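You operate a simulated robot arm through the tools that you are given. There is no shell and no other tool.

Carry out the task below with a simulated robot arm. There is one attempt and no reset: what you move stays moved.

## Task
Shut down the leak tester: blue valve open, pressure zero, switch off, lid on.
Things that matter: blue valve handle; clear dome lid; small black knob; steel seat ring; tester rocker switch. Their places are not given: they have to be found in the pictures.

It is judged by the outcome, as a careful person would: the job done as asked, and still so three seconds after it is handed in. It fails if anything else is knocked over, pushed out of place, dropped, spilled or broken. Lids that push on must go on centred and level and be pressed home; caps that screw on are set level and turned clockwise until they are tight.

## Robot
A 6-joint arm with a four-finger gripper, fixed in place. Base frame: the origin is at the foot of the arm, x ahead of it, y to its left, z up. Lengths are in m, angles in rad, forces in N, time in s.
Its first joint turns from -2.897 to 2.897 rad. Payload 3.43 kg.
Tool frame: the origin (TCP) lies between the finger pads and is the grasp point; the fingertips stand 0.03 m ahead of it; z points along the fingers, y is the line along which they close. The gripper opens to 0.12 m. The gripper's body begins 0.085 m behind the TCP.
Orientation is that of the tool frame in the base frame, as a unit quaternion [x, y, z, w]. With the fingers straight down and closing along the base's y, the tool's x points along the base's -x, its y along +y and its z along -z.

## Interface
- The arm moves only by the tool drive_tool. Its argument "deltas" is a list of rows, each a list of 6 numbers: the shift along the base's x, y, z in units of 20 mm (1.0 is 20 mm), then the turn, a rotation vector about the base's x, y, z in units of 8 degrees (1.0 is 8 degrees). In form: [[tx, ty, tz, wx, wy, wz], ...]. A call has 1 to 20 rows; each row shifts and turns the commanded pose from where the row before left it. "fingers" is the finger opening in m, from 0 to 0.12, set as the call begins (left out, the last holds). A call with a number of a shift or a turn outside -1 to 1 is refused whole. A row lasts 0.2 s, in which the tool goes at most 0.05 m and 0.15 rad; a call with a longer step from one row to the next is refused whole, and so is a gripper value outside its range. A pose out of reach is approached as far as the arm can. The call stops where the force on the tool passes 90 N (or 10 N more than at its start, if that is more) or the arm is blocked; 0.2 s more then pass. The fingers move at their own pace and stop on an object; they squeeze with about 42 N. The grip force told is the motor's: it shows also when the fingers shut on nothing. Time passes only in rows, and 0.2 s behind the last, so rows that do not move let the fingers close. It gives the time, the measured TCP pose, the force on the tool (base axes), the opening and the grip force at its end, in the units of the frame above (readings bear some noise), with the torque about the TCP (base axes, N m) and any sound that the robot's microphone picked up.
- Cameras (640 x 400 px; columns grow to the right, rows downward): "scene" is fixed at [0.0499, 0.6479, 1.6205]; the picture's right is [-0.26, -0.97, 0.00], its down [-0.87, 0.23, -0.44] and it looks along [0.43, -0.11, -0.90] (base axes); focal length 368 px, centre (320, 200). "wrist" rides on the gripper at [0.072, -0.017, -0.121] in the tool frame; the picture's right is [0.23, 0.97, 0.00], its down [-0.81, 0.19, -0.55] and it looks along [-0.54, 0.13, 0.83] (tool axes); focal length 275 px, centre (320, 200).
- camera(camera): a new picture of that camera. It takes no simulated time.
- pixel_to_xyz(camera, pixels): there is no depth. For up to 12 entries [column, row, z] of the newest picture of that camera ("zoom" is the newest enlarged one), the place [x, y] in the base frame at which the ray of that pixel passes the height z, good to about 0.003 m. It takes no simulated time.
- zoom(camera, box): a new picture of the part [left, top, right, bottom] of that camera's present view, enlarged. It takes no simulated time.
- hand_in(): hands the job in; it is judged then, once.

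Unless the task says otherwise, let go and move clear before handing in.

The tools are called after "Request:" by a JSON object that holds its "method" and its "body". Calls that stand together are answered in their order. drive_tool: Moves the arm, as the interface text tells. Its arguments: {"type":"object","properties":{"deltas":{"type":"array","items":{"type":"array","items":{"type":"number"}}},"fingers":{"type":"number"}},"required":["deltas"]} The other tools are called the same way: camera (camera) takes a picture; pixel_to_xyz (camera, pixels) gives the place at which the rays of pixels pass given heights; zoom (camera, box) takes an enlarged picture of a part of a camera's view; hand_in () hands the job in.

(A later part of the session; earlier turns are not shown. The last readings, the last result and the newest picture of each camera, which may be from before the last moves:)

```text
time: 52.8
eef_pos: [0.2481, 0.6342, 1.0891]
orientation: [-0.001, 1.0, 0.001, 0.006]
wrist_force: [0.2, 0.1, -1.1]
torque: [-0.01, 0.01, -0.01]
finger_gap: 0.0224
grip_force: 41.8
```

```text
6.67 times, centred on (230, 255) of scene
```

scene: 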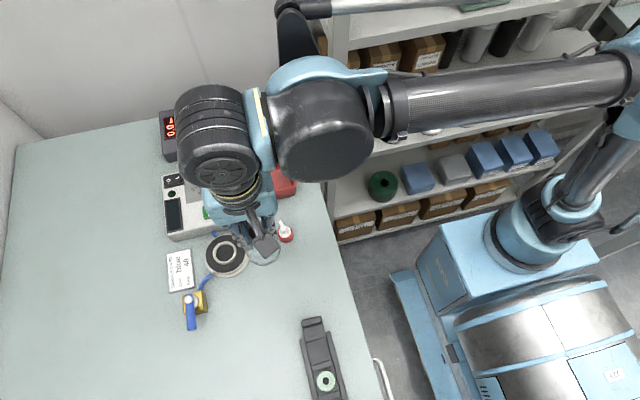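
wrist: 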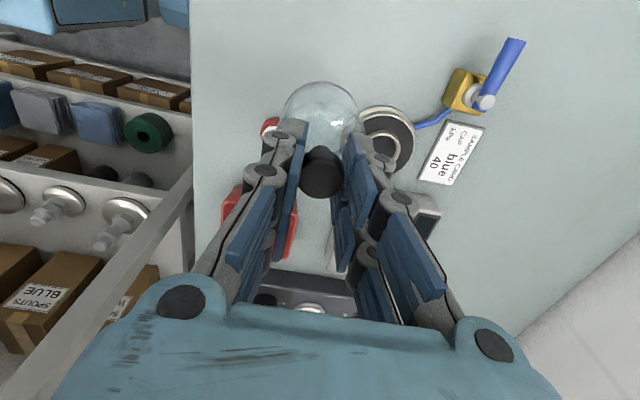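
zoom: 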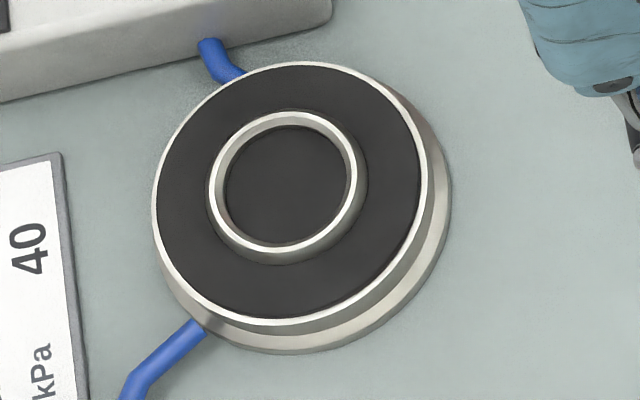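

The scene now shows the seat clearly: a thin-rimmed black disc with a raised steel ring, centred at about (286,184) in this zoom. I'll query its centre repeatedly and take a matching wrist zoom.

Request:
{"method": "pixel_to_xyz", "body": {"camera": "zoom", "pixels": [[286, 184, 0.88], [286, 184, 0.88], [286, 184, 0.88], [286, 184, 0.88], [286, 184, 0.86], [286, 184, 0.86], [286, 184, 0.86], [291, 193, 0.88], [291, 193, 0.88], [291, 193, 0.86], [291, 193, 0.86], [291, 193, 0.86]]}}

Request:
{"method": "zoom", "body": {"camera": "wrist", "box": [370, 110, 498, 210]}}

```text
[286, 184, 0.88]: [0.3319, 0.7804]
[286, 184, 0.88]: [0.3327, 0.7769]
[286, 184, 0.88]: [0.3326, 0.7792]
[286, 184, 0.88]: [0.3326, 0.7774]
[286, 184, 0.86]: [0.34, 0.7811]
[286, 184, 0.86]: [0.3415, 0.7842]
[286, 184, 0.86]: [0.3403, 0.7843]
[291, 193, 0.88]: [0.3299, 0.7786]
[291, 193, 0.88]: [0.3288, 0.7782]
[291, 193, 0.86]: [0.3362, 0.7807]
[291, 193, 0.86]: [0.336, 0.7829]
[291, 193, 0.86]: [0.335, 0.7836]
```

```text
4.00 times, centred on (434, 160) of wrist
```

zoom: 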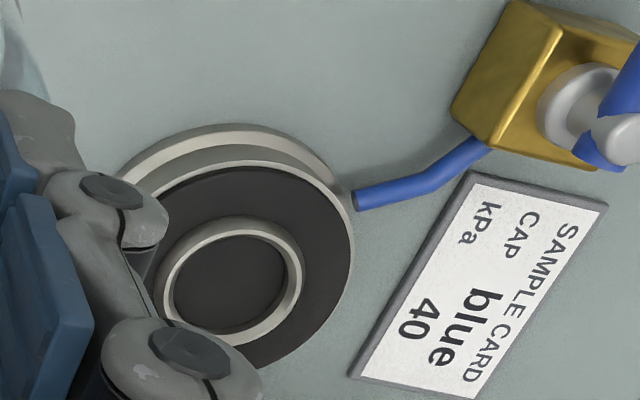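

The ring centre in this wrist zoom is at about (230,284). I'll query it repeatedly at two heights.

Request:
{"method": "pixel_to_xyz", "body": {"camera": "zoom", "pixels": [[230, 284, 0.88], [230, 284, 0.88], [230, 284, 0.88], [230, 284, 0.88], [230, 284, 0.86], [230, 284, 0.86], [230, 284, 0.86], [230, 284, 0.86], [173, 284, 0.88], [287, 284, 0.88], [231, 234, 0.88], [231, 334, 0.88]]}}

```text
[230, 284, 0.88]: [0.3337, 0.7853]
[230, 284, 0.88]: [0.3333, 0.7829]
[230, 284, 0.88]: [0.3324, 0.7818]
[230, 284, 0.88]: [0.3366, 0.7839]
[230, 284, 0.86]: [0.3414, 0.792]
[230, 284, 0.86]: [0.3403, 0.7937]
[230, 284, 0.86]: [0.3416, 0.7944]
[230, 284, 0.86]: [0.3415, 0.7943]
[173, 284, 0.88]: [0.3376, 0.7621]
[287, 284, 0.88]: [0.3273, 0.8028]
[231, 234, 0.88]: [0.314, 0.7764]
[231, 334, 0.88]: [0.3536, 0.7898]
```

The −y view and the scene suggest the ring top may be nearer z≈0.89. A view from the +y side will settle it, so I'll move the lid high across to that side.

Request:
{"method": "drive_tool", "body": {"deltas": [[0, 0, 0.6, 0, 0, 0], [0, 0.95, 0.2, 0, 0, 0], [0, 0.95, 0, 0, 0, 0], [0, 0.95, 0, 0, 0, 0], [0, 0.95, 0, 0, 0, 0], [0, 0.95, 0, 0, 0, 0], [0, 0.95, 0, 0, 0, 0], [0, 0.95, 0, 0, 0, 0], [0, 0.95, 0, 0, 0, 0], [0, 0.95, 0, 0, 0, 0], [0, 0.95, 0, 0, 0, 0], [0, 0.95, 0, 0, 0, 0], [0, 0.95, 0, 0, 0, 0], [0, 0.95, 0, 0, 0, 0], [0, 0, 0, 0, 0, 0]]}}

Request:
{"method": "camera", "body": {"camera": "wrist"}}

Request:
{"method": "camera", "body": {"camera": "scene"}}

```text
time: 56.0
eef_pos: [0.2471, 0.8734, 1.1019]
orientation: [-0.001, 1.0, 0.001, 0.006]
wrist_force: [0.4, -0.9, -0.6]
torque: [0.0, -0.05, 0.01]
finger_gap: 0.0224
grip_force: 42.0
out of reach, approached as far as the arm can: row 14
```

```text
taken
```

wrist: 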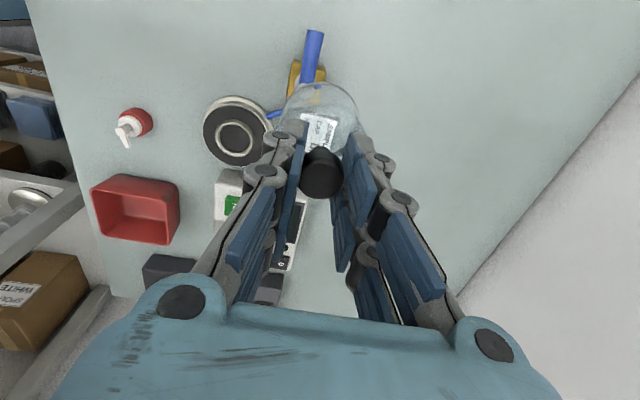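

```text
taken
```

scene: 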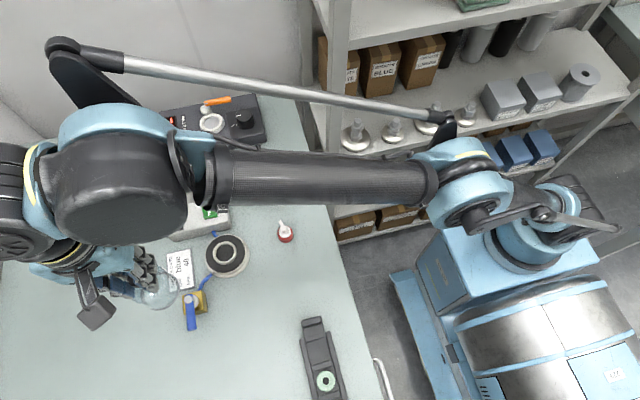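

The whole seat is visible at (235,133) from this side. I'll zoom in and measure.

Request:
{"method": "zoom", "body": {"camera": "wrist", "box": [187, 80, 283, 180]}}

```text
4.00 times, centred on (235, 130) of wrist
```

zoom: 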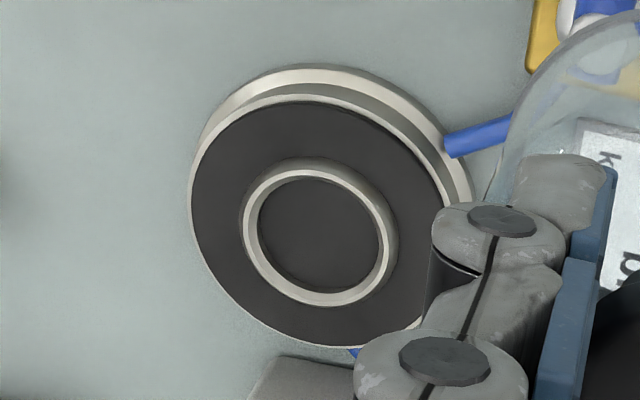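

The ring centre is at about (318,235) here. I'll query it several times at two heights.

Request:
{"method": "pixel_to_xyz", "body": {"camera": "zoom", "pixels": [[318, 235, 0.9], [318, 235, 0.9], [318, 235, 0.9], [318, 235, 0.9], [318, 235, 0.88], [318, 235, 0.88], [318, 235, 0.88], [318, 235, 0.88], [242, 235, 0.89], [393, 235, 0.89], [188, 221, 0.88], [452, 221, 0.88]]}}

Request:
{"method": "pixel_to_xyz", "body": {"camera": "scene", "pixels": [[224.9, 252.6, 0.9], [224.9, 252.6, 0.9], [224.9, 252.6, 0.9], [224.9, 252.6, 0.9], [224.9, 252.6, 0.88], [224.9, 252.6, 0.88], [224.9, 252.6, 0.88], [224.9, 252.6, 0.88]]}}

```text
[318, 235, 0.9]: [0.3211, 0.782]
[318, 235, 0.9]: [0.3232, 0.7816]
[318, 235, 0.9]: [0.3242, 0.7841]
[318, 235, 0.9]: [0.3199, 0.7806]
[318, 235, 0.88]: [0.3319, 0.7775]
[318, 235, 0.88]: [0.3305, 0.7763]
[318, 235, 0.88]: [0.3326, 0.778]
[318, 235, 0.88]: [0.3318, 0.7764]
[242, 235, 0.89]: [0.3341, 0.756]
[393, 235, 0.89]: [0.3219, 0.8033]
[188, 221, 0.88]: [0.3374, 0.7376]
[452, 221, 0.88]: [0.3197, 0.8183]
```

```text
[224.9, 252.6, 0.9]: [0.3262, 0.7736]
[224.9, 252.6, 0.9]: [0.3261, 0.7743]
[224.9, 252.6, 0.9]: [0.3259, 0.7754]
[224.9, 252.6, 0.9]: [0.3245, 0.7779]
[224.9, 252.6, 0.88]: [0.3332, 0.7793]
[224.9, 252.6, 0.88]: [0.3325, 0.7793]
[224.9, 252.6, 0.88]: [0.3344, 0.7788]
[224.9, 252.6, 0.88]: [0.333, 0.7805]
```

The three views put the ring top at z≈0.888, centred at about (0.330, 0.7785). I'll also measure where the held knob and dome sit relative to the tool axis.

Request:
{"method": "zoom", "body": {"camera": "wrist", "box": [260, 70, 388, 210]}}

```text
2.86 times, centred on (324, 140) of wrist
```

zoom: 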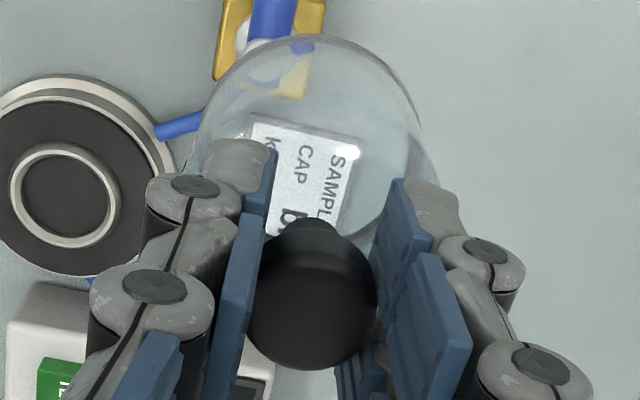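

The knob top is centred at about (311,308) in this zoom. I'll convert that at its held height.

Request:
{"method": "pixel_to_xyz", "body": {"camera": "zoom", "pixels": [[311, 308, 1.088], [311, 308, 1.088], [311, 308, 1.088], [311, 308, 1.088], [308, 36, 1.0], [308, 36, 1.0], [308, 36, 1.0], [200, 135, 1.0], [200, 135, 1.0], [421, 125, 1.0], [421, 125, 1.0]]}}

```text
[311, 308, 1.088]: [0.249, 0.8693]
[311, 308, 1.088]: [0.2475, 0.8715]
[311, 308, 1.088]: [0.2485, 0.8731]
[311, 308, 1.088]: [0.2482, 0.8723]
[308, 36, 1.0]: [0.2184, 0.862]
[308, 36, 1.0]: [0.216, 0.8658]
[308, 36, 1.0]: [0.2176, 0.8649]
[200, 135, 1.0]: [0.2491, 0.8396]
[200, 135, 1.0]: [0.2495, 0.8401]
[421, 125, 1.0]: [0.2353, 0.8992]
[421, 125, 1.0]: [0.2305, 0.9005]
```

The held lid is centred on the tool to within 1–2 mm. I'll move over the seat, staying high, then look.

Request:
{"method": "drive_tool", "body": {"deltas": [[0.68, -0.78, -0.2, 0, 0, 0], [0.68, -0.78, -0.35, 0, 0, 0], [0.68, -0.78, -0.35, 0, 0, 0], [0.68, -0.78, -0.35, 0, 0, 0], [0.68, -0.78, -0.35, 0, 0, 0], [0.68, -0.78, -0.35, 0, 0, 0], [0, 0, 0, 0, 0, 0], [0, 0, 0, 0, 0, 0]]}}

Request:
{"method": "camera", "body": {"camera": "wrist"}}

Request:
{"method": "zoom", "body": {"camera": "scene", "box": [160, 210, 288, 300]}}

```text
time: 57.8
eef_pos: [0.3287, 0.7794, 1.0619]
orientation: [-0.001, 1.0, 0.001, 0.005]
wrist_force: [-0.3, -0.3, -0.2]
torque: [0.03, -0.01, 0.01]
finger_gap: 0.0225
grip_force: 42.2
```

```text
taken
```

wrist: 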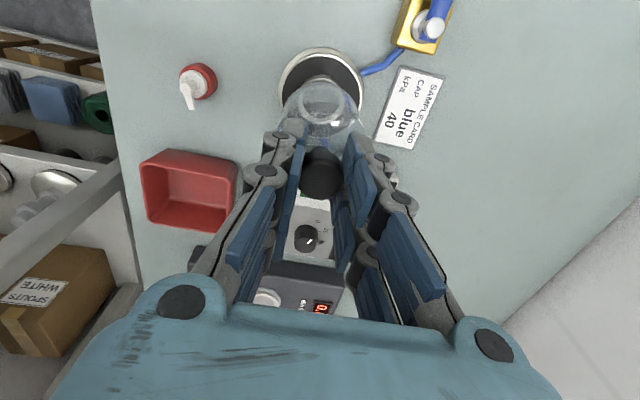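

```text
4.44 times, centred on (224, 255) of scene
```

zoom: 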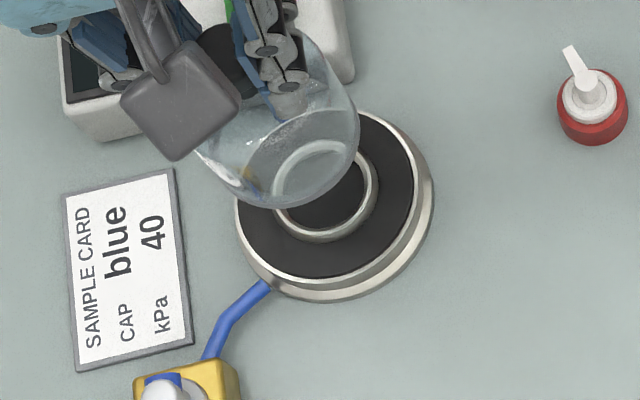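

The lid is over the seat at (0.3287, 0.7794). I'll lower to about 1–1.5 cm above the ring and inspect the alignment through the clear dome.

Request:
{"method": "drive_tool", "body": {"deltas": [[0, 0, -0.6, 0, 0, 0], [0, 0, -0.6, 0, 0, 0], [0, 0, -0.6, 0, 0, 0], [0, 0, -0.5, 0, 0, 0], [0, 0, -0.4, 0, 0, 0], [0, 0, 0, 0, 0, 0]]}}

Request:
{"method": "zoom", "body": {"camera": "wrist", "box": [250, 40, 410, 180]}}

Request:
{"method": "zoom", "body": {"camera": "scene", "box": [186, 220, 266, 280]}}

```text
time: 59.2
eef_pos: [0.329, 0.7811, 1.0081]
orientation: [-0.001, 1.0, 0.001, 0.005]
wrist_force: [-0.2, -0.2, 0.1]
torque: [-0.01, -0.01, -0.01]
finger_gap: 0.0225
grip_force: 42.7
```

```text
2.86 times, centred on (330, 110) of wrist
```

zoom: 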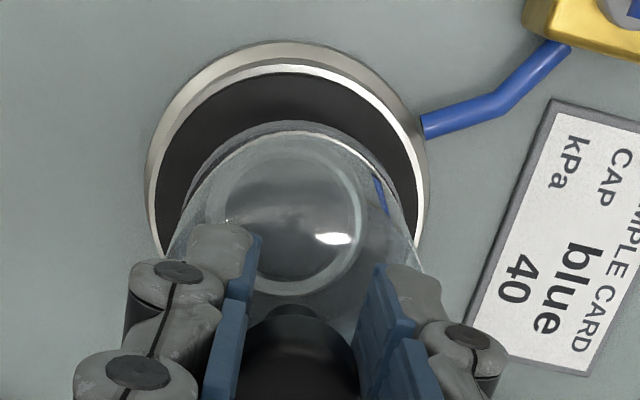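

```text
6.67 times, centred on (226, 250) of scene
```

zoom: 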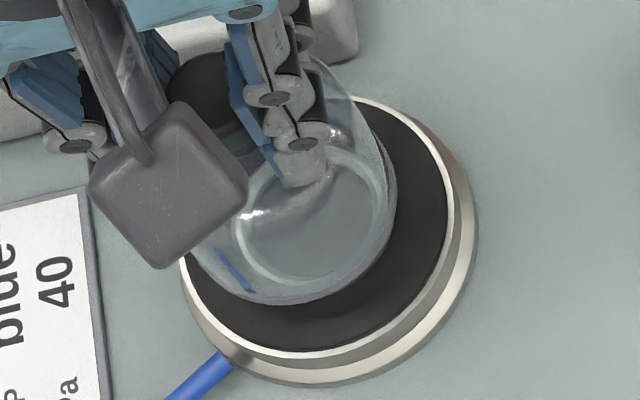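

I'll convert the dome's lower rim (z≈0.906) and the ring edges (z≈0.888) from a wrist zoom, to compare their centres.

Request:
{"method": "zoom", "body": {"camera": "wrist", "box": [284, 60, 380, 150]}}

```text
4.44 times, centred on (332, 105) of wrist
```

zoom: 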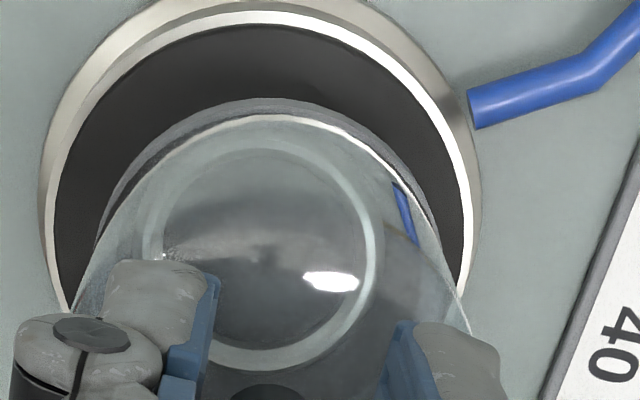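

Request:
{"method": "pixel_to_xyz", "body": {"camera": "zoom", "pixels": [[97, 230, 0.906], [97, 230, 0.906], [432, 235, 0.906], [432, 235, 0.906], [268, 97, 0.906], [268, 97, 0.906], [143, 250, 0.888], [143, 250, 0.888], [378, 250, 0.888], [378, 250, 0.888], [261, 137, 0.888], [261, 370, 0.888]]}}

Request:
{"method": "pixel_to_xyz", "body": {"camera": "scene", "pixels": [[224.9, 252.6, 0.888], [224.9, 252.6, 0.888], [224.9, 252.6, 0.888], [224.9, 252.6, 0.888], [224.9, 252.6, 0.888]]}}

```text
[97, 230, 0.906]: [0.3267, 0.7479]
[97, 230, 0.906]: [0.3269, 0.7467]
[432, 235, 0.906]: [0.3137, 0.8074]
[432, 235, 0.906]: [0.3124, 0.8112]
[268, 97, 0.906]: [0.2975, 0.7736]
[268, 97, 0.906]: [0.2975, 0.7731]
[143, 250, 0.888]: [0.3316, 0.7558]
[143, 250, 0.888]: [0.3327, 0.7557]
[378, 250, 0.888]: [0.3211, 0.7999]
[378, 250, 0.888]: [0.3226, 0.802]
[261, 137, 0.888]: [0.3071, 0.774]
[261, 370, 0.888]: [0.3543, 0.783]
```

```text
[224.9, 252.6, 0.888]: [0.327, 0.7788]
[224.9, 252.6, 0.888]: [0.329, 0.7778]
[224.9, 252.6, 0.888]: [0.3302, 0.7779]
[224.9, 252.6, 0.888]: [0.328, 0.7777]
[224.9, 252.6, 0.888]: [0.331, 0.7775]
```

The ring centre is (0.329, 0.778), and the dome's rim centre is about (0.330, 0.7805). I'll shift 2 mm in −y and begin lowering gently.

Request:
{"method": "drive_tool", "body": {"deltas": [[0, -0.11, 0, 0, 0, 0], [0, 0, 0, 0, 0, 0], [0, 0, -0.3, 0, 0, 0], [0, 0, -0.3, 0, 0, 0], [0, 0, 0, 0, 0, 0]]}}

Request:
{"method": "zoom", "body": {"camera": "wrist", "box": [284, 60, 380, 160]}}

Request:
{"method": "zoom", "body": {"camera": "scene", "box": [186, 220, 266, 280]}}

```text
time: 60.4
eef_pos: [0.3295, 0.7787, 0.997]
orientation: [-0.001, 1.0, 0.0, 0.005]
wrist_force: [0.3, -0.1, -0.6]
torque: [0.01, 0.01, 0.0]
finger_gap: 0.0222
grip_force: 41.7
```

```text
4.00 times, centred on (332, 110) of wrist
```

zoom: 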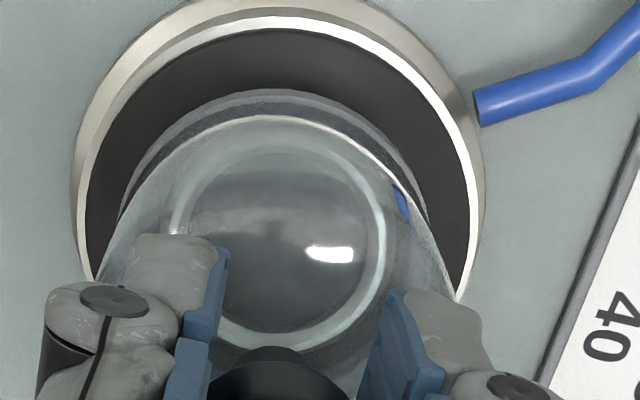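

```text
6.67 times, centred on (226, 250) of scene
```

zoom: 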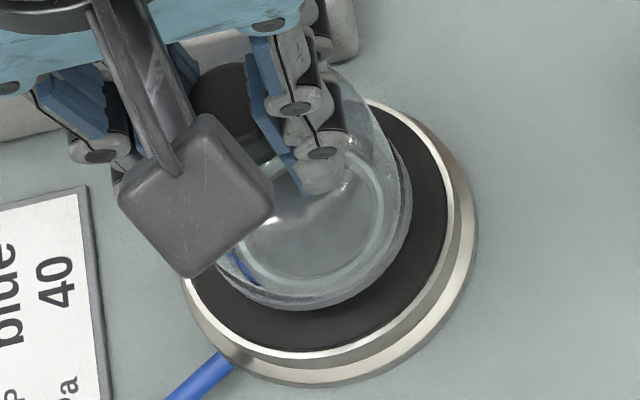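

The lid is about 7 mm above the ring. I'll check the left and right edges again before the final lowering.

Request:
{"method": "zoom", "body": {"camera": "wrist", "box": [292, 70, 372, 140]}}

```text
5.71 times, centred on (332, 105) of wrist
```

zoom: 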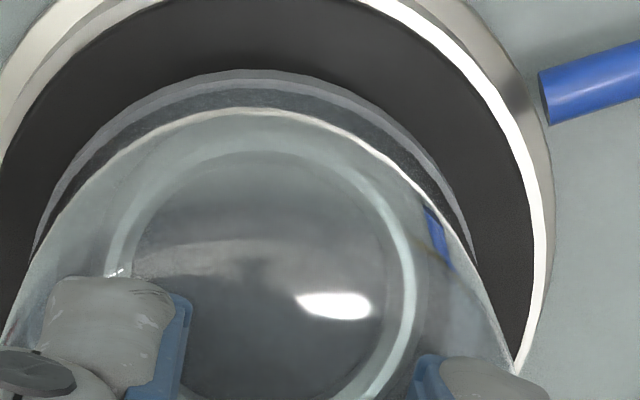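

Request:
{"method": "pixel_to_xyz", "body": {"camera": "zoom", "pixels": [[35, 260, 0.895], [35, 260, 0.895], [35, 260, 0.895], [475, 260, 0.895], [475, 260, 0.895], [475, 260, 0.895], [250, 70, 0.895], [250, 70, 0.895], [105, 300, 0.888], [105, 300, 0.888], [415, 300, 0.888], [415, 300, 0.888]]}}

```text
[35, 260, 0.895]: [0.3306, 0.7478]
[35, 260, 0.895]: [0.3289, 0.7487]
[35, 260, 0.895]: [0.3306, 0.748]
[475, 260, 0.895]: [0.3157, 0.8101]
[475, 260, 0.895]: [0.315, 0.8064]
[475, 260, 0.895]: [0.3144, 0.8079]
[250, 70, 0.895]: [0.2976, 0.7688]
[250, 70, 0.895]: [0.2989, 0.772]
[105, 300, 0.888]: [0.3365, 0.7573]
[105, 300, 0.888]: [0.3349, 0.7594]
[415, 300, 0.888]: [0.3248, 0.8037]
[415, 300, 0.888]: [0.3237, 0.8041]
```

The dome and ring centres agree to within about 1–2 mm. I'll lower in small steps, watching the force for first contact.

Request:
{"method": "drive_tool", "body": {"deltas": [[0, 0, -0.2, 0, 0, 0], [0, 0, -0.15, 0, 0, 0], [0, 0, 0, 0, 0, 0]]}}

Request:
{"method": "zoom", "body": {"camera": "wrist", "box": [284, 60, 380, 160]}}

Request:
{"method": "zoom", "body": {"camera": "scene", "box": [186, 220, 266, 280]}}

```text
time: 61.2
eef_pos: [0.3297, 0.7793, 0.9898]
orientation: [-0.002, 1.0, 0.001, 0.005]
wrist_force: [0.6, 0.2, -0.1]
torque: [0.0, 0.01, -0.03]
finger_gap: 0.0224
grip_force: 42.0
```

```text
4.00 times, centred on (332, 110) of wrist
```

zoom: 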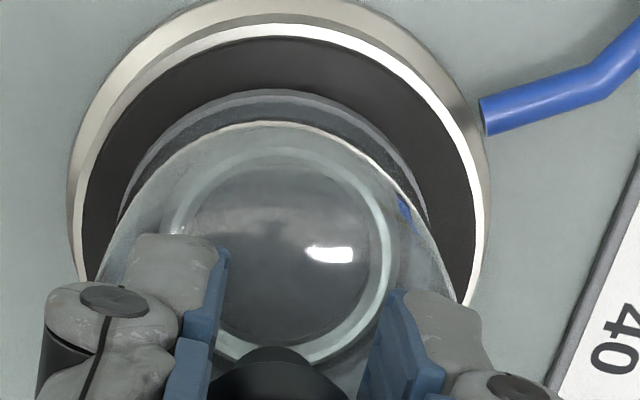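

```text
6.67 times, centred on (226, 250) of scene
```

zoom: 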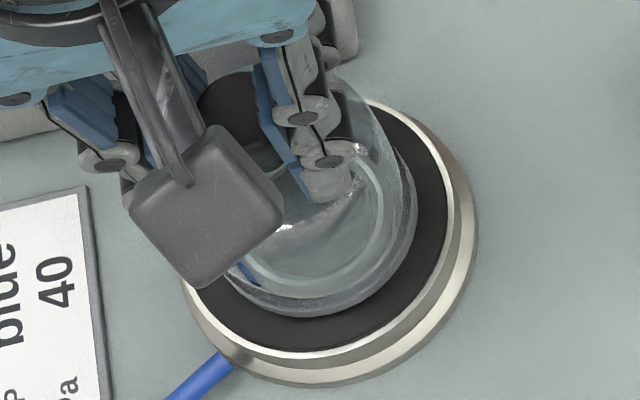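

There's still no contact, and in the scene the gap from dome to rim looks even, about 30 px right and 33 px bottom. I'll continue down in 2 mm steps.

Request:
{"method": "drive_tool", "body": {"deltas": [[0, 0, -0.12, 0, 0, 0], [0, 0, -0.12, 0, 0, 0], [0, 0, 0, 0, 0, 0]]}}

Request:
{"method": "zoom", "body": {"camera": "scene", "box": [186, 220, 266, 280]}}

```text
time: 62.0
eef_pos: [0.3293, 0.7804, 0.9841]
orientation: [-0.001, 1.0, 0.0, 0.005]
wrist_force: [-0.3, -0.3, -0.7]
torque: [0.01, 0.02, 0.03]
finger_gap: 0.0223
grip_force: 41.5
```

```text
6.67 times, centred on (226, 250) of scene
```

zoom: 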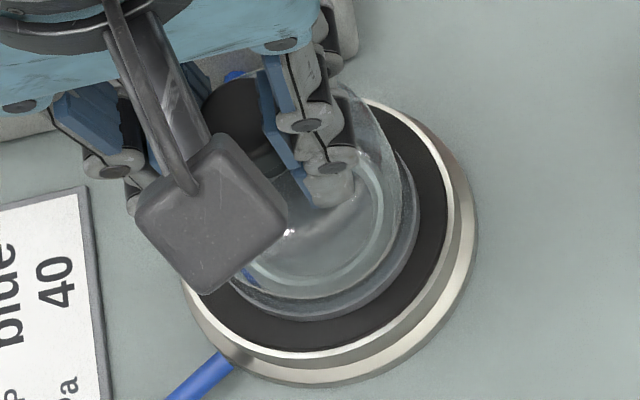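

There's still no contact at TCP z = 0.984. I'll go on down slowly.

Request:
{"method": "drive_tool", "body": {"deltas": [[0, 0, -0.1, 0, 0, 0], [0, 0, -0.1, 0, 0, 0], [0, 0, 0, 0, 0, 0]]}}

Request:
{"method": "zoom", "body": {"camera": "scene", "box": [186, 220, 266, 280]}}

Request:
{"method": "zoom", "body": {"camera": "wrist", "box": [284, 60, 380, 160]}}

```text
time: 62.8
eef_pos: [0.3287, 0.7792, 0.9822]
orientation: [-0.001, 1.0, 0.002, 0.006]
wrist_force: [7.2, 9.3, 34.9]
torque: [0.2, -0.12, -0.05]
finger_gap: 0.0222
grip_force: 41.8
```

```text
6.67 times, centred on (226, 250) of scene
```

zoom: 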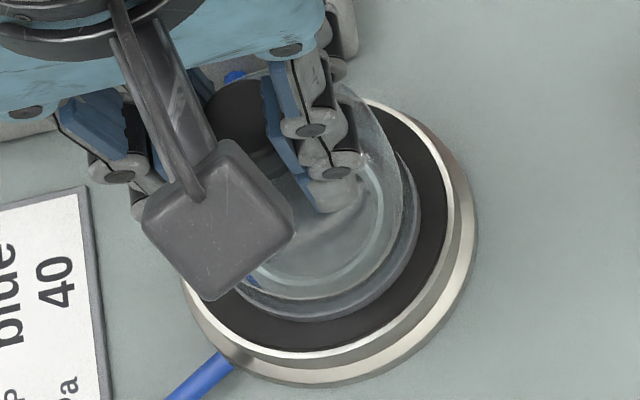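

```text
4.00 times, centred on (332, 110) of wrist
```

zoom: 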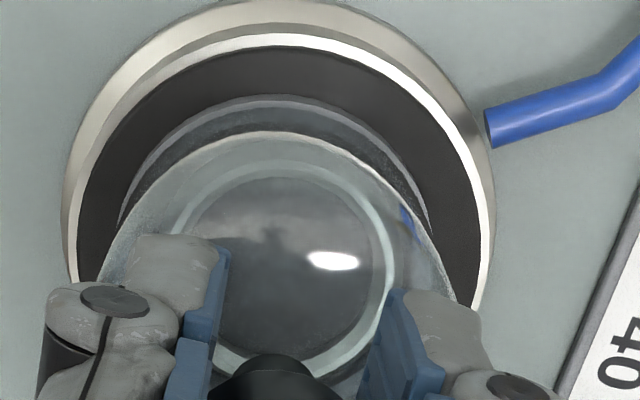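

Contact: Fz rose to 35 N with the TCP at 0.982, so the lid is down on the seat. I'll press a little more to see whether it moves further home.

Request:
{"method": "drive_tool", "body": {"deltas": [[0, 0, -0.06, 0, 0, 0], [0, 0, -0.06, 0, 0, 0], [0, 0, 0, 0, 0, 0]]}}

Request:
{"method": "zoom", "body": {"camera": "scene", "box": [186, 220, 266, 280]}}

```text
time: 63.6
eef_pos: [0.3287, 0.7776, 0.9803]
orientation: [-0.001, 1.0, 0.001, 0.005]
wrist_force: [3.6, 9.2, 31.6]
torque: [0.18, 0.11, -0.06]
finger_gap: 0.0219
grip_force: 41.9
```

```text
6.67 times, centred on (226, 250) of scene
```

zoom: 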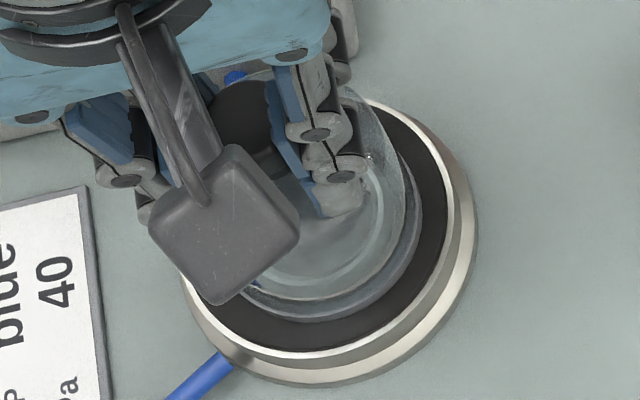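

The fingers began to slip down the knob while the dome itself stayed put. I'll release, lift clear, and inspect how the lid sits.

Request:
{"method": "drive_tool", "body": {"deltas": [[0, 0, 0.1, 0, 0, 0], [0, 0, 0, 0, 0, 0]]}}

Request:
{"method": "drive_tool", "body": {"deltas": [[0, 0, 0, 0, 0, 0], [0, 0, 0, 0, 0, 0], [0, 0, 0.5, 0, 0, 0], [0, 0, 0.8, 0, 0, 0], [0, 0, 0.9, 0, 0, 0], [0, 0, 0.9, 0, 0, 0], [0, 0, 0, 0, 0, 0]], "fingers": 0.07}}

Request:
{"method": "camera", "body": {"camera": "wrist"}}

Request:
{"method": "zoom", "body": {"camera": "scene", "box": [186, 220, 266, 280]}}

```text
time: 64.2
eef_pos: [0.3285, 0.7787, 0.9805]
orientation: [-0.001, 1.0, 0.001, 0.005]
wrist_force: [0.6, -0.6, -0.8]
torque: [0.01, -0.01, 0.01]
finger_gap: 0.022
grip_force: 42.1
```

```text
time: 65.8
eef_pos: [0.3287, 0.7803, 1.0408]
orientation: [0.0, 1.0, 0.001, 0.006]
wrist_force: [-0.1, -0.3, 0.8]
torque: [-0.02, -0.03, 0.01]
finger_gap: 0.0699
grip_force: 0.1
```

```text
taken
```

wrist: 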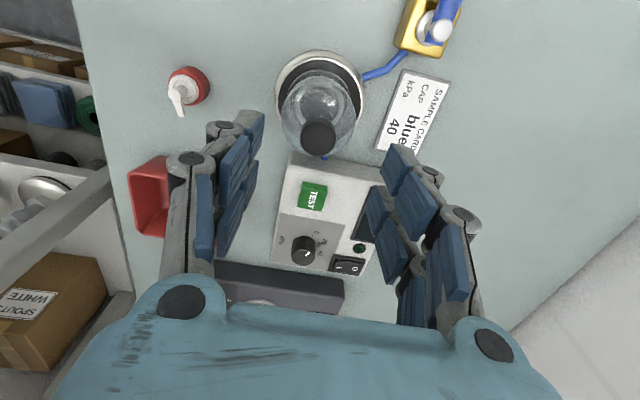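

```text
6.67 times, centred on (226, 250) of scene
```

zoom: 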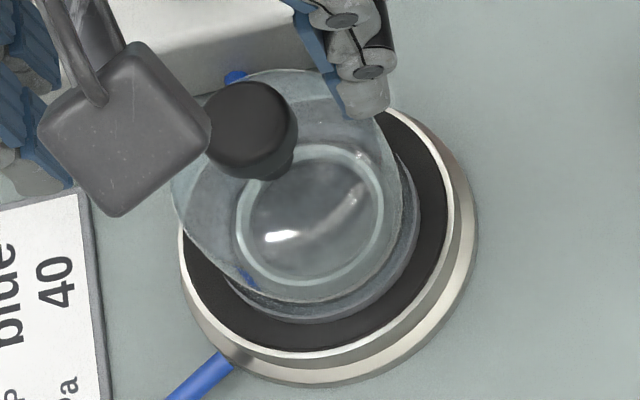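

The lid stands upright on the seat. I'll zoom in to check that it's centred and level before pressing on the knob top.

Request:
{"method": "zoom", "body": {"camera": "wrist", "box": [264, 40, 376, 170]}}

```text
3.08 times, centred on (320, 105) of wrist
```

zoom: 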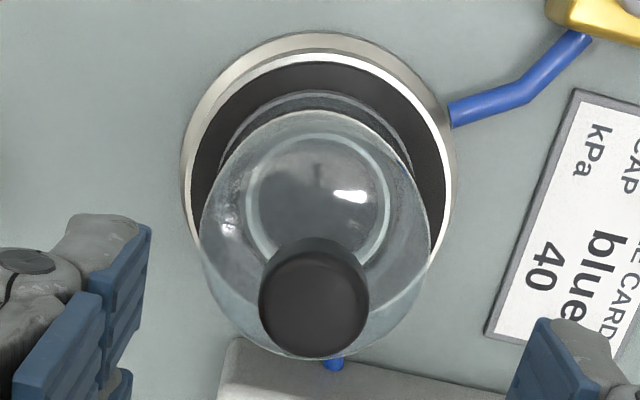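

The rim gaps look even, about 29 px left and 33 px right. I'll get the knob centre for pressing.

Request:
{"method": "pixel_to_xyz", "body": {"camera": "zoom", "pixels": [[313, 303, 0.968], [313, 303, 0.968], [313, 303, 0.968], [313, 303, 0.968], [221, 175, 0.88], [221, 175, 0.88], [412, 175, 0.88], [412, 175, 0.88], [193, 175, 0.88], [193, 175, 0.88], [445, 175, 0.88], [445, 175, 0.88]]}}

Request:
{"method": "pixel_to_xyz", "body": {"camera": "scene", "pixels": [[215.4, 239.5, 0.968], [215.4, 239.5, 0.968], [215.4, 239.5, 0.968]]}}

```text
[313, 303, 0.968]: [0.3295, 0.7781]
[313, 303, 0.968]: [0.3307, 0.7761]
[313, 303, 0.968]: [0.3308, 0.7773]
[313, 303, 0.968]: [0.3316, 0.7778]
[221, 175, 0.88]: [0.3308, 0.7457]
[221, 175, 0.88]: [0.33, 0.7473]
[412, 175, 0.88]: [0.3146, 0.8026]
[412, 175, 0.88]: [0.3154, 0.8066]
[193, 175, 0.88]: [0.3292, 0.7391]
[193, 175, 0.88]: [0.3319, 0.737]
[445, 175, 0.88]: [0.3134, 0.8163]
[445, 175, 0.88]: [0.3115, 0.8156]
```

```text
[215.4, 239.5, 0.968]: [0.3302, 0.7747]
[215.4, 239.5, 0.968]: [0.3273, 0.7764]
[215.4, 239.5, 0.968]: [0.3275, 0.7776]
```

The knob centre matches the tool's present line, since the gripper centred it. I'll close the fingers and come straight down to just above the knob top.

Request:
{"method": "drive_tool", "body": {"deltas": [[0, 0, 0, 0, 0, 0], [0, 0, 0, 0, 0, 0], [0, 0, 0, 0, 0, 0], [0, 0, -0.5, 0, 0, 0], [0, 0, -0.5, 0, 0, 0], [0, 0, -0.4, 0, 0, 0], [0, 0, 0, 0, 0, 0]], "fingers": 0.0}}

Request:
{"method": "camera", "body": {"camera": "wrist"}}

Request:
{"method": "zoom", "body": {"camera": "scene", "box": [186, 210, 266, 280]}}

```text
time: 67.4
eef_pos: [0.3284, 0.78, 1.0134]
orientation: [-0.002, 1.0, 0.002, 0.005]
wrist_force: [-0.4, -0.3, 0.9]
torque: [0.01, 0.0, 0.0]
finger_gap: 0.0
grip_force: 33.0
```

```text
taken
```

wrist: 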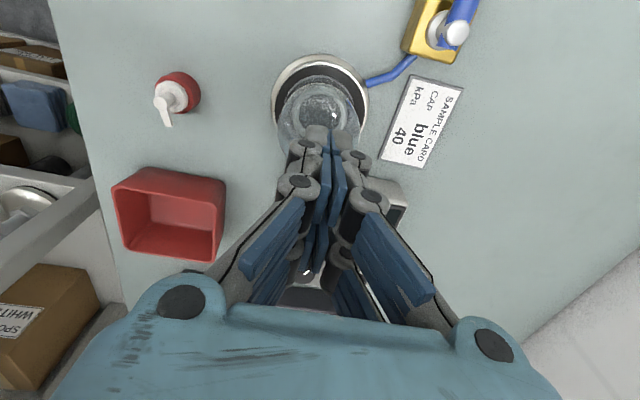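

```text
5.71 times, centred on (226, 245) of scene
```

zoom: 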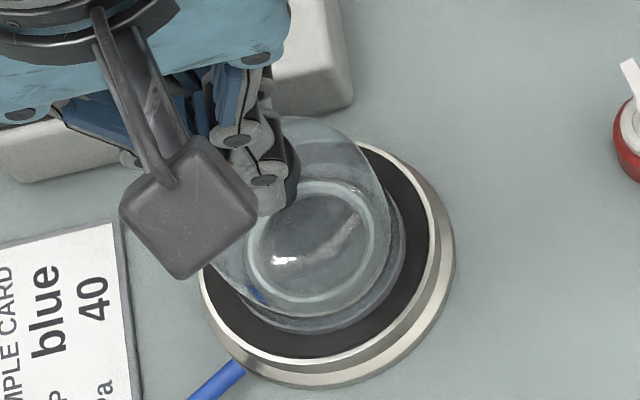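

The closed tips are just above the knob top. I'll press down slowly in small steps.

Request:
{"method": "drive_tool", "body": {"deltas": [[0.04, -0.04, -0.2, 0, 0, 0], [0, 0, -0.2, 0, 0, 0], [0, 0, -0.15, 0, 0, 0], [0, 0, -0.1, 0, 0, 0]]}}

```text
time: 68.4
eef_pos: [0.3283, 0.7766, 1.005]
orientation: [-0.001, 1.0, 0.002, 0.005]
wrist_force: [1.6, 11.9, 42.9]
torque: [0.36, 0.1, 0.0]
finger_gap: 0.0061
grip_force: 33.4
```

Contact at 43 N, and the fingertips spread 6 mm on the rounded knob top. I'll look at whether the lid moved.

Request:
{"method": "zoom", "body": {"camera": "scene", "box": [186, 220, 266, 280]}}

Request:
{"method": "zoom", "body": {"camera": "wrist", "box": [264, 40, 376, 170]}}

```text
6.67 times, centred on (226, 250) of scene
```

zoom: 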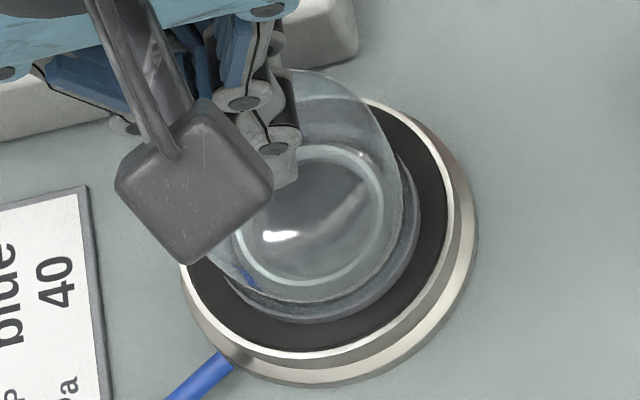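

```text
3.08 times, centred on (320, 105) of wrist
```

zoom: 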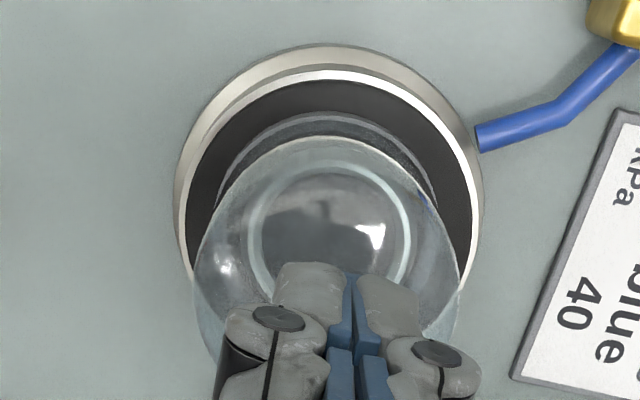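

The lid hasn't moved under 43 N, which fits it already resting on the seat. I'll lift off gently and check from a lower angle.

Request:
{"method": "drive_tool", "body": {"deltas": [[0, 0, 0.1, 0, 0, 0], [0, 0, 0.15, 0, 0, 0], [0, 0, 0.4, 0, 0, 0], [0, 0, 0.8, 0, 0, 0], [0, 0, 0.9, 0, 0, 0], [0, 0, 0, 0, 0, 0]]}}

Request:
{"method": "zoom", "body": {"camera": "scene", "box": [186, 220, 266, 280]}}

```text
time: 69.8
eef_pos: [0.3294, 0.7789, 1.049]
orientation: [-0.001, 1.0, 0.001, 0.006]
wrist_force: [0.5, -0.1, -0.9]
torque: [-0.01, -0.04, 0.01]
finger_gap: 0.0
grip_force: 33.6
```

```text
6.67 times, centred on (226, 250) of scene
```

zoom: 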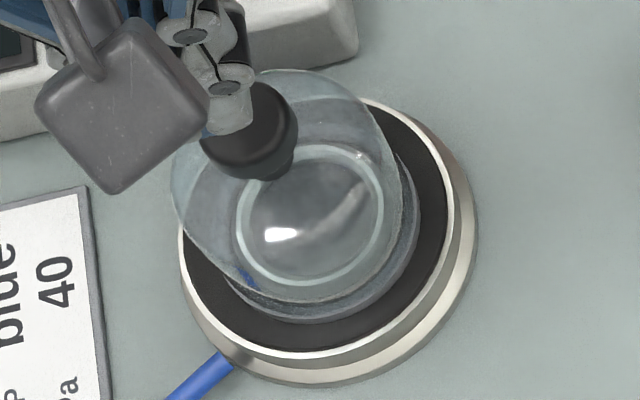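

The lid stays in place. I'll back the arm off in −x, open the fingers for a clear view, and pitch the tool so the wrist camera looks at the lid from lower down.

Request:
{"method": "drive_tool", "body": {"deltas": [[-0.9, -0.15, 0, 0, 0, 0], [-0.9, -0.15, 0, 0, 0, 0], [-0.9, -0.15, 0, 0, 0, 0], [-0.9, -0.15, 0, 0, 0, 0], [-0.9, -0.15, 0, 0, 0, 0], [-0.9, -0.15, 0, 0, 0, 0], [-0.9, -0.15, 0, 0, 0, 0], [-0.9, -0.15, 0, 0, 0, 0], [-0.8, 0, 0, 0, -0.9, 0], [0, 0, 0, 0, -1, 0], [0, 0, 0, 0, -1, 0], [0, 0, -0.5, 0, -1, 0], [0, 0, -0.8, 0, 0, 0], [0, 0, -0.8, 0, 0, 0], [0, 0, 0, 0, 0, 0]], "fingers": 0.12}}

Request:
{"method": "camera", "body": {"camera": "wrist"}}

Request:
{"method": "camera", "body": {"camera": "scene"}}

```text
time: 73.0
eef_pos: [0.1687, 0.7554, 1.006]
orientation: [-0.001, 0.962, 0.001, 0.274]
wrist_force: [-0.1, -0.3, 0.5]
torque: [0.02, 0.02, 0.0]
finger_gap: 0.1202
grip_force: 0.1
```

```text
taken
```

wrist: 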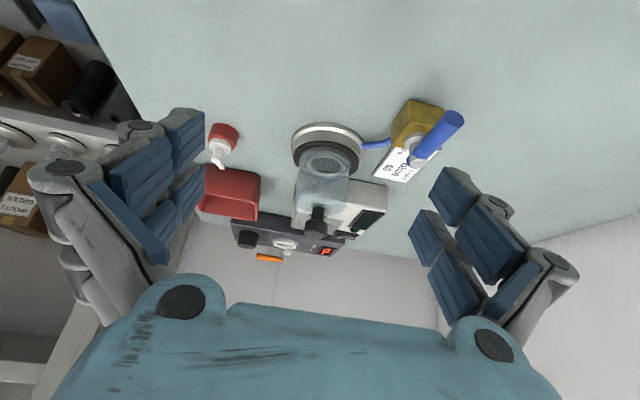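

```text
taken
```

scene: 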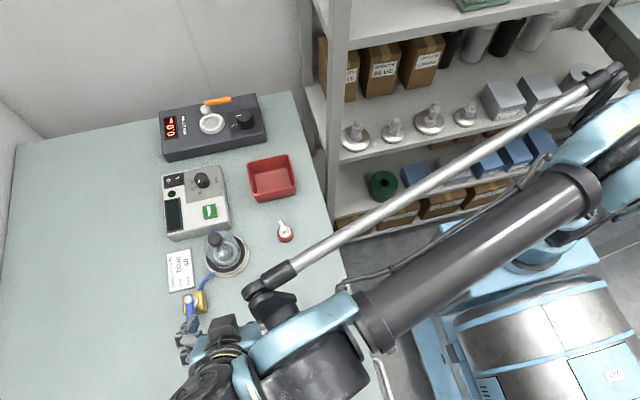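

The lid is visible at about (325,165) from this lower angle. I'll zoom in on the interface between its base and the seat.

Request:
{"method": "zoom", "body": {"camera": "wrist", "box": [270, 105, 390, 245]}}

Request:
{"method": "zoom", "body": {"camera": "scene", "box": [186, 215, 266, 285]}}

```text
2.86 times, centred on (330, 175) of wrist
```

zoom: 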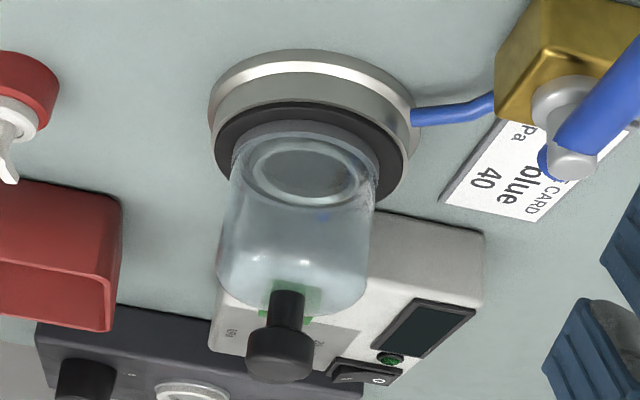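

```text
5.71 times, centred on (226, 250) of scene
```

zoom: 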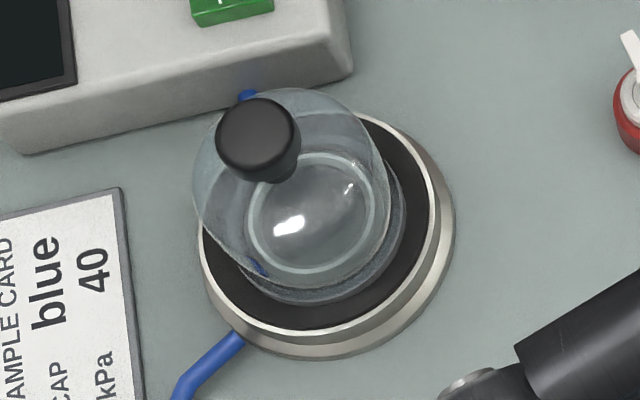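

From here the dome's lower edge appears to touch the black disc, with the steel ring enclosed inside. I'll check with coordinates whether the dome's base height matches the disc.

Request:
{"method": "zoom", "body": {"camera": "wrist", "box": [285, 115, 365, 185]}}

```text
5.71 times, centred on (325, 150) of wrist
```

zoom: 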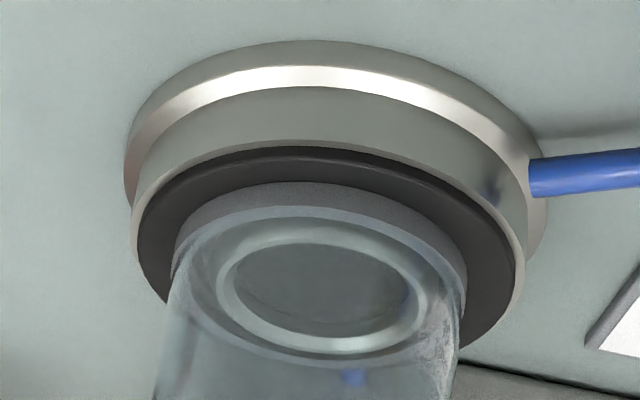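

Request:
{"method": "pixel_to_xyz", "body": {"camera": "zoom", "pixels": [[320, 183, 0.88], [320, 183, 0.88], [320, 183, 0.88], [320, 159, 0.88], [320, 159, 0.88], [320, 159, 0.88], [172, 262, 0.88], [172, 262, 0.88], [468, 275, 0.88], [468, 275, 0.88], [138, 255, 0.88], [524, 275, 0.88]]}}

```text
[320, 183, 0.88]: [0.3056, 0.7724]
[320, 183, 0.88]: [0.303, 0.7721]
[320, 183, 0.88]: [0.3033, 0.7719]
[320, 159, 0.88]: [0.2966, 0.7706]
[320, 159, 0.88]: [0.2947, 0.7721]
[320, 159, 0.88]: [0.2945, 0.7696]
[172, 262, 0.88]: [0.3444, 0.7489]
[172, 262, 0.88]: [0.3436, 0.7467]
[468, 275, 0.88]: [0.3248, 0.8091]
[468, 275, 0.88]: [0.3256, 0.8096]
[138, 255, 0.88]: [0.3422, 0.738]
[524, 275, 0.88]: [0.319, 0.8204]
```

The dome base lies flush with the disc, and the offset looks like only about 1–1.5 mm. For a firmer check on centring, I'll swing the wrist so its camera looks straight down on the lid, with the fingers staying open and above everything.

Request:
{"method": "drive_tool", "body": {"deltas": [[0, 0, 1, 0, 0.8, 0], [0, 0, 1, 0, 0.9, 0], [0, 0, 1, 0, 0.9, 0], [0, 0, 1, 0, 0.9, 0], [0, 0, 1, 0, 0.9, 0], [0.8, 0.2, 0, 0, 0.9, 0], [0.8, 0.2, 0, 0, 0.9, 0], [0.8, 0.2, 0, 0, 0.9, 0], [0.8, 0.2, 0, 0, 0.9, 0], [0.9, 0.25, 0, 0, 0, 0], [0.9, 0.25, 0, 0, 0, 0], [0.9, 0.25, 0, 0, 0, 0], [0.9, 0.25, 0, 0, 0, 0], [0.8, 0.25, 0, 0, 0, 0], [0, 0, 0, 0, 0, 0]], "fingers": 0.12}}

Request:
{"method": "camera", "body": {"camera": "wrist"}}

```text
time: 76.2
eef_pos: [0.3237, 0.7958, 1.1051]
orientation: [0.0, 0.961, 0.001, -0.278]
wrist_force: [0.0, -0.1, -0.4]
torque: [-0.01, 0.02, -0.03]
finger_gap: 0.1201
grip_force: 0.0
```

```text
taken
```

wrist: 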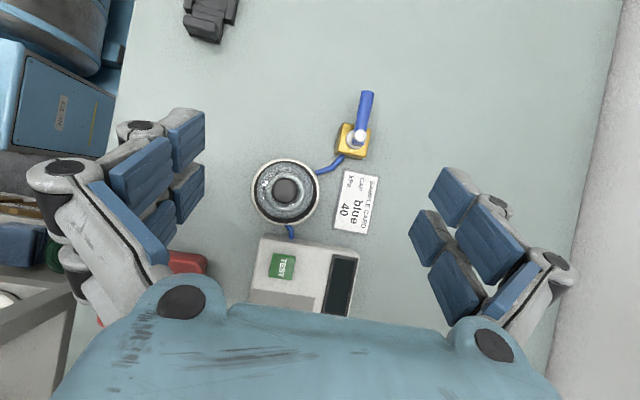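

This is a straight-down view with the lid at (285,191). I'll zoom in to compare the circles.

Request:
{"method": "zoom", "body": {"camera": "wrist", "box": [237, 150, 333, 232]}}

```text
4.88 times, centred on (285, 191) of wrist
```

zoom: 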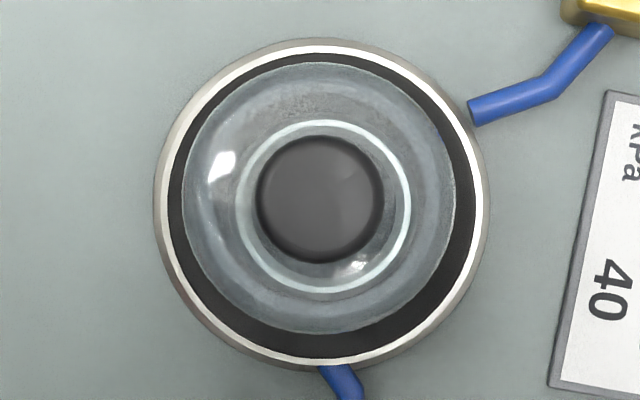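

Seen from above, the ring centre is near (323.5,206), the disc near (322,209) and the knob near (320.5,199.5). I'll average several conversions at the right heights to get the true offset.

Request:
{"method": "pixel_to_xyz", "body": {"camera": "zoom", "pixels": [[320.5, 199.5, 0.973], [320.5, 199.5, 0.973], [320.5, 199.5, 0.973], [320.5, 199.5, 0.973], [320.5, 199.5, 0.973], [320.5, 199.5, 0.973], [323.5, 206, 0.888], [323.5, 206, 0.888], [323.5, 206, 0.888], [323.5, 206, 0.888], [323.5, 206, 0.888], [323.5, 206, 0.888]]}}

Request:
{"method": "pixel_to_xyz", "body": {"camera": "zoom", "pixels": [[322, 209, 0.882], [322, 209, 0.882], [322, 209, 0.882], [322, 209, 0.882], [322, 209, 0.882], [322, 209, 0.882], [319.5, 198.5, 0.925], [319.5, 198.5, 0.925], [319.5, 198.5, 0.925], [319.5, 198.5, 0.925], [319.5, 198.5, 0.925], [319.5, 198.5, 0.925]]}}

```text
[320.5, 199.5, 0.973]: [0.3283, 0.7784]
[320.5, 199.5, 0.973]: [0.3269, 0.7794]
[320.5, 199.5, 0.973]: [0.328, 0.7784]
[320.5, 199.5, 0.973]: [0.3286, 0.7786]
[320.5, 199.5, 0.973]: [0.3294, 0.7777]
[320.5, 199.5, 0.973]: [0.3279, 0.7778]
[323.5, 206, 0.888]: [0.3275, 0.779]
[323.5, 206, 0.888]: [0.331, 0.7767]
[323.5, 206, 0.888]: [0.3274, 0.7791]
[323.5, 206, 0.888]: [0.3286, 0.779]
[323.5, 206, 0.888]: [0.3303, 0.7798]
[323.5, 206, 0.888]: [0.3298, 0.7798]
```

```text
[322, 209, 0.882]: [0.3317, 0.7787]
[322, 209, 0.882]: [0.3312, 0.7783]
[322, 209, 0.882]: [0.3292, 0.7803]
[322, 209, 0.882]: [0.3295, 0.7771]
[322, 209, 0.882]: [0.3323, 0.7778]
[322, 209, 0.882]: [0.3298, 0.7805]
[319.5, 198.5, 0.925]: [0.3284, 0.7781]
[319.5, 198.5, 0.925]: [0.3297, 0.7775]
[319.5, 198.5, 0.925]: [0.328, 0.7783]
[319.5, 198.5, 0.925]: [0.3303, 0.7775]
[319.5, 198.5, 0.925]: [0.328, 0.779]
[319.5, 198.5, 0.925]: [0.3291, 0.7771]
```

Averaged over several conversions, the lid centre is (0.3285, 0.778) and the seat centre (0.330, 0.779), so it's centred to about 1.5 mm and level. I'll give it one more well-centred press, with a single finger over the knob's middle. First I'll bring the tool upright above it.

Request:
{"method": "drive_tool", "body": {"deltas": [[0, 0, 0, 0, -1, 0], [0, 0, 0, 0, -1, 0], [0, 0, 0, 0, -1, 0], [0, 0, 0, 0, -1, 0], [0.12, -0.3, -0.5, 0, 0, 0], [0.1, -0.3, -0.7, 0, 0, 0], [0, 0, -0.8, 0, 0, 0], [0, 0, 0, 0, 0, 0], [0, 0, 0, 0, 0, 0]], "fingers": 0.0}}

Request:
{"method": "camera", "body": {"camera": "wrist"}}

Request:
{"method": "zoom", "body": {"camera": "scene", "box": [176, 200, 276, 285]}}

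```text
time: 78.2
eef_pos: [0.3255, 0.7835, 1.066]
orientation: [-0.002, 1.0, 0.001, -0.002]
wrist_force: [-0.3, 0.0, 0.3]
torque: [0.02, -0.05, 0.01]
finger_gap: 0.0
grip_force: 33.5
```

```text
taken
```

wrist: 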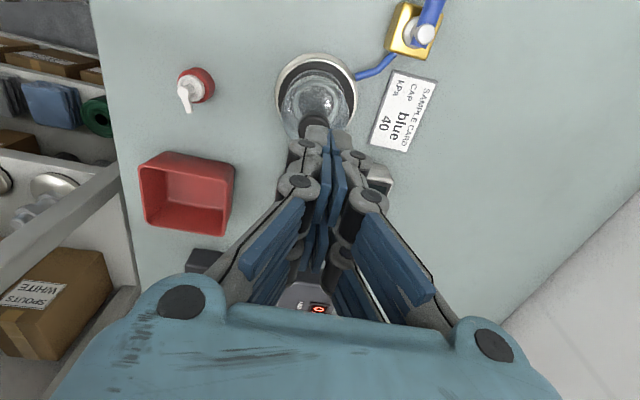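

```text
4.71 times, centred on (226, 242) of scene
```

zoom: 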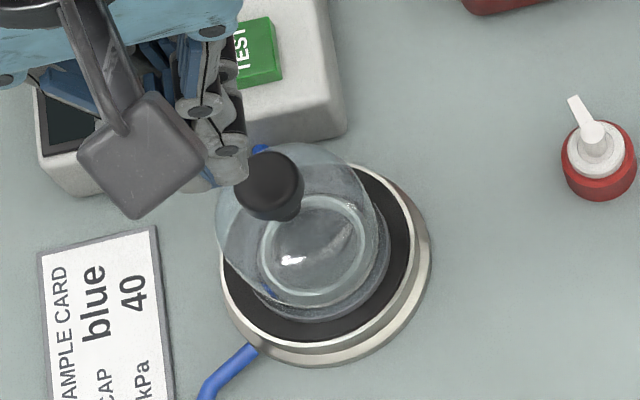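

The tool is upright at (0.3255, 0.7835, 1.066). I'll shift 2.7 mm in +x and lower to just above the knob.

Request:
{"method": "drive_tool", "body": {"deltas": [[0.13, 0, -0.5, 0, 0, 0], [0, 0, -0.7, 0, 0, 0], [0, 0, -0.7, 0, 0, 0], [0, 0, -0.6, 0, 0, 0], [0, 0, 0, 0, 0, 0]]}}

Request:
{"method": "drive_tool", "body": {"deltas": [[0, 0, -0.1, 0, 0, 0], [0, 0, -0.1, 0, 0, 0], [0, 0, -0.1, 0, 0, 0]]}}

```text
time: 79.4
eef_pos: [0.3285, 0.7825, 1.0147]
orientation: [-0.001, 1.0, 0.0, -0.002]
wrist_force: [-0.4, 0.0, 0.0]
torque: [0.0, 0.05, -0.01]
finger_gap: 0.0
grip_force: 33.4
```

```text
time: 80.2
eef_pos: [0.3288, 0.784, 1.0095]
orientation: [-0.001, 1.0, 0.0, -0.002]
wrist_force: [0.4, 0.5, 0.3]
torque: [-0.02, 0.02, -0.04]
finger_gap: 0.0
grip_force: 33.1
```

No contact yet at TCP z = 1.0095. I'll continue in 1–2 mm steps.

Request:
{"method": "drive_tool", "body": {"deltas": [[0, 0, -0.1, 0, 0, 0], [0, 0, -0.1, 0, 0, 0], [0, 0, 0, 0, 0, 0]]}}

```text
time: 81.0
eef_pos: [0.3285, 0.7823, 1.0069]
orientation: [-0.002, 1.0, 0.001, -0.002]
wrist_force: [-0.5, 0.3, -0.3]
torque: [0.02, -0.04, -0.04]
finger_gap: 0.0001
grip_force: 33.2
```

Request:
{"method": "drive_tool", "body": {"deltas": [[0, 0, -0.08, 0, 0, 0], [0, 0, -0.08, 0, 0, 0], [0, 0, 0, 0, 0, 0]]}}

```text
time: 81.8
eef_pos: [0.3276, 0.7829, 1.0047]
orientation: [-0.001, 1.0, 0.002, -0.001]
wrist_force: [7.4, 19.4, 59.1]
torque: [0.48, -0.24, 0.04]
finger_gap: 0.006
grip_force: 33.2
```

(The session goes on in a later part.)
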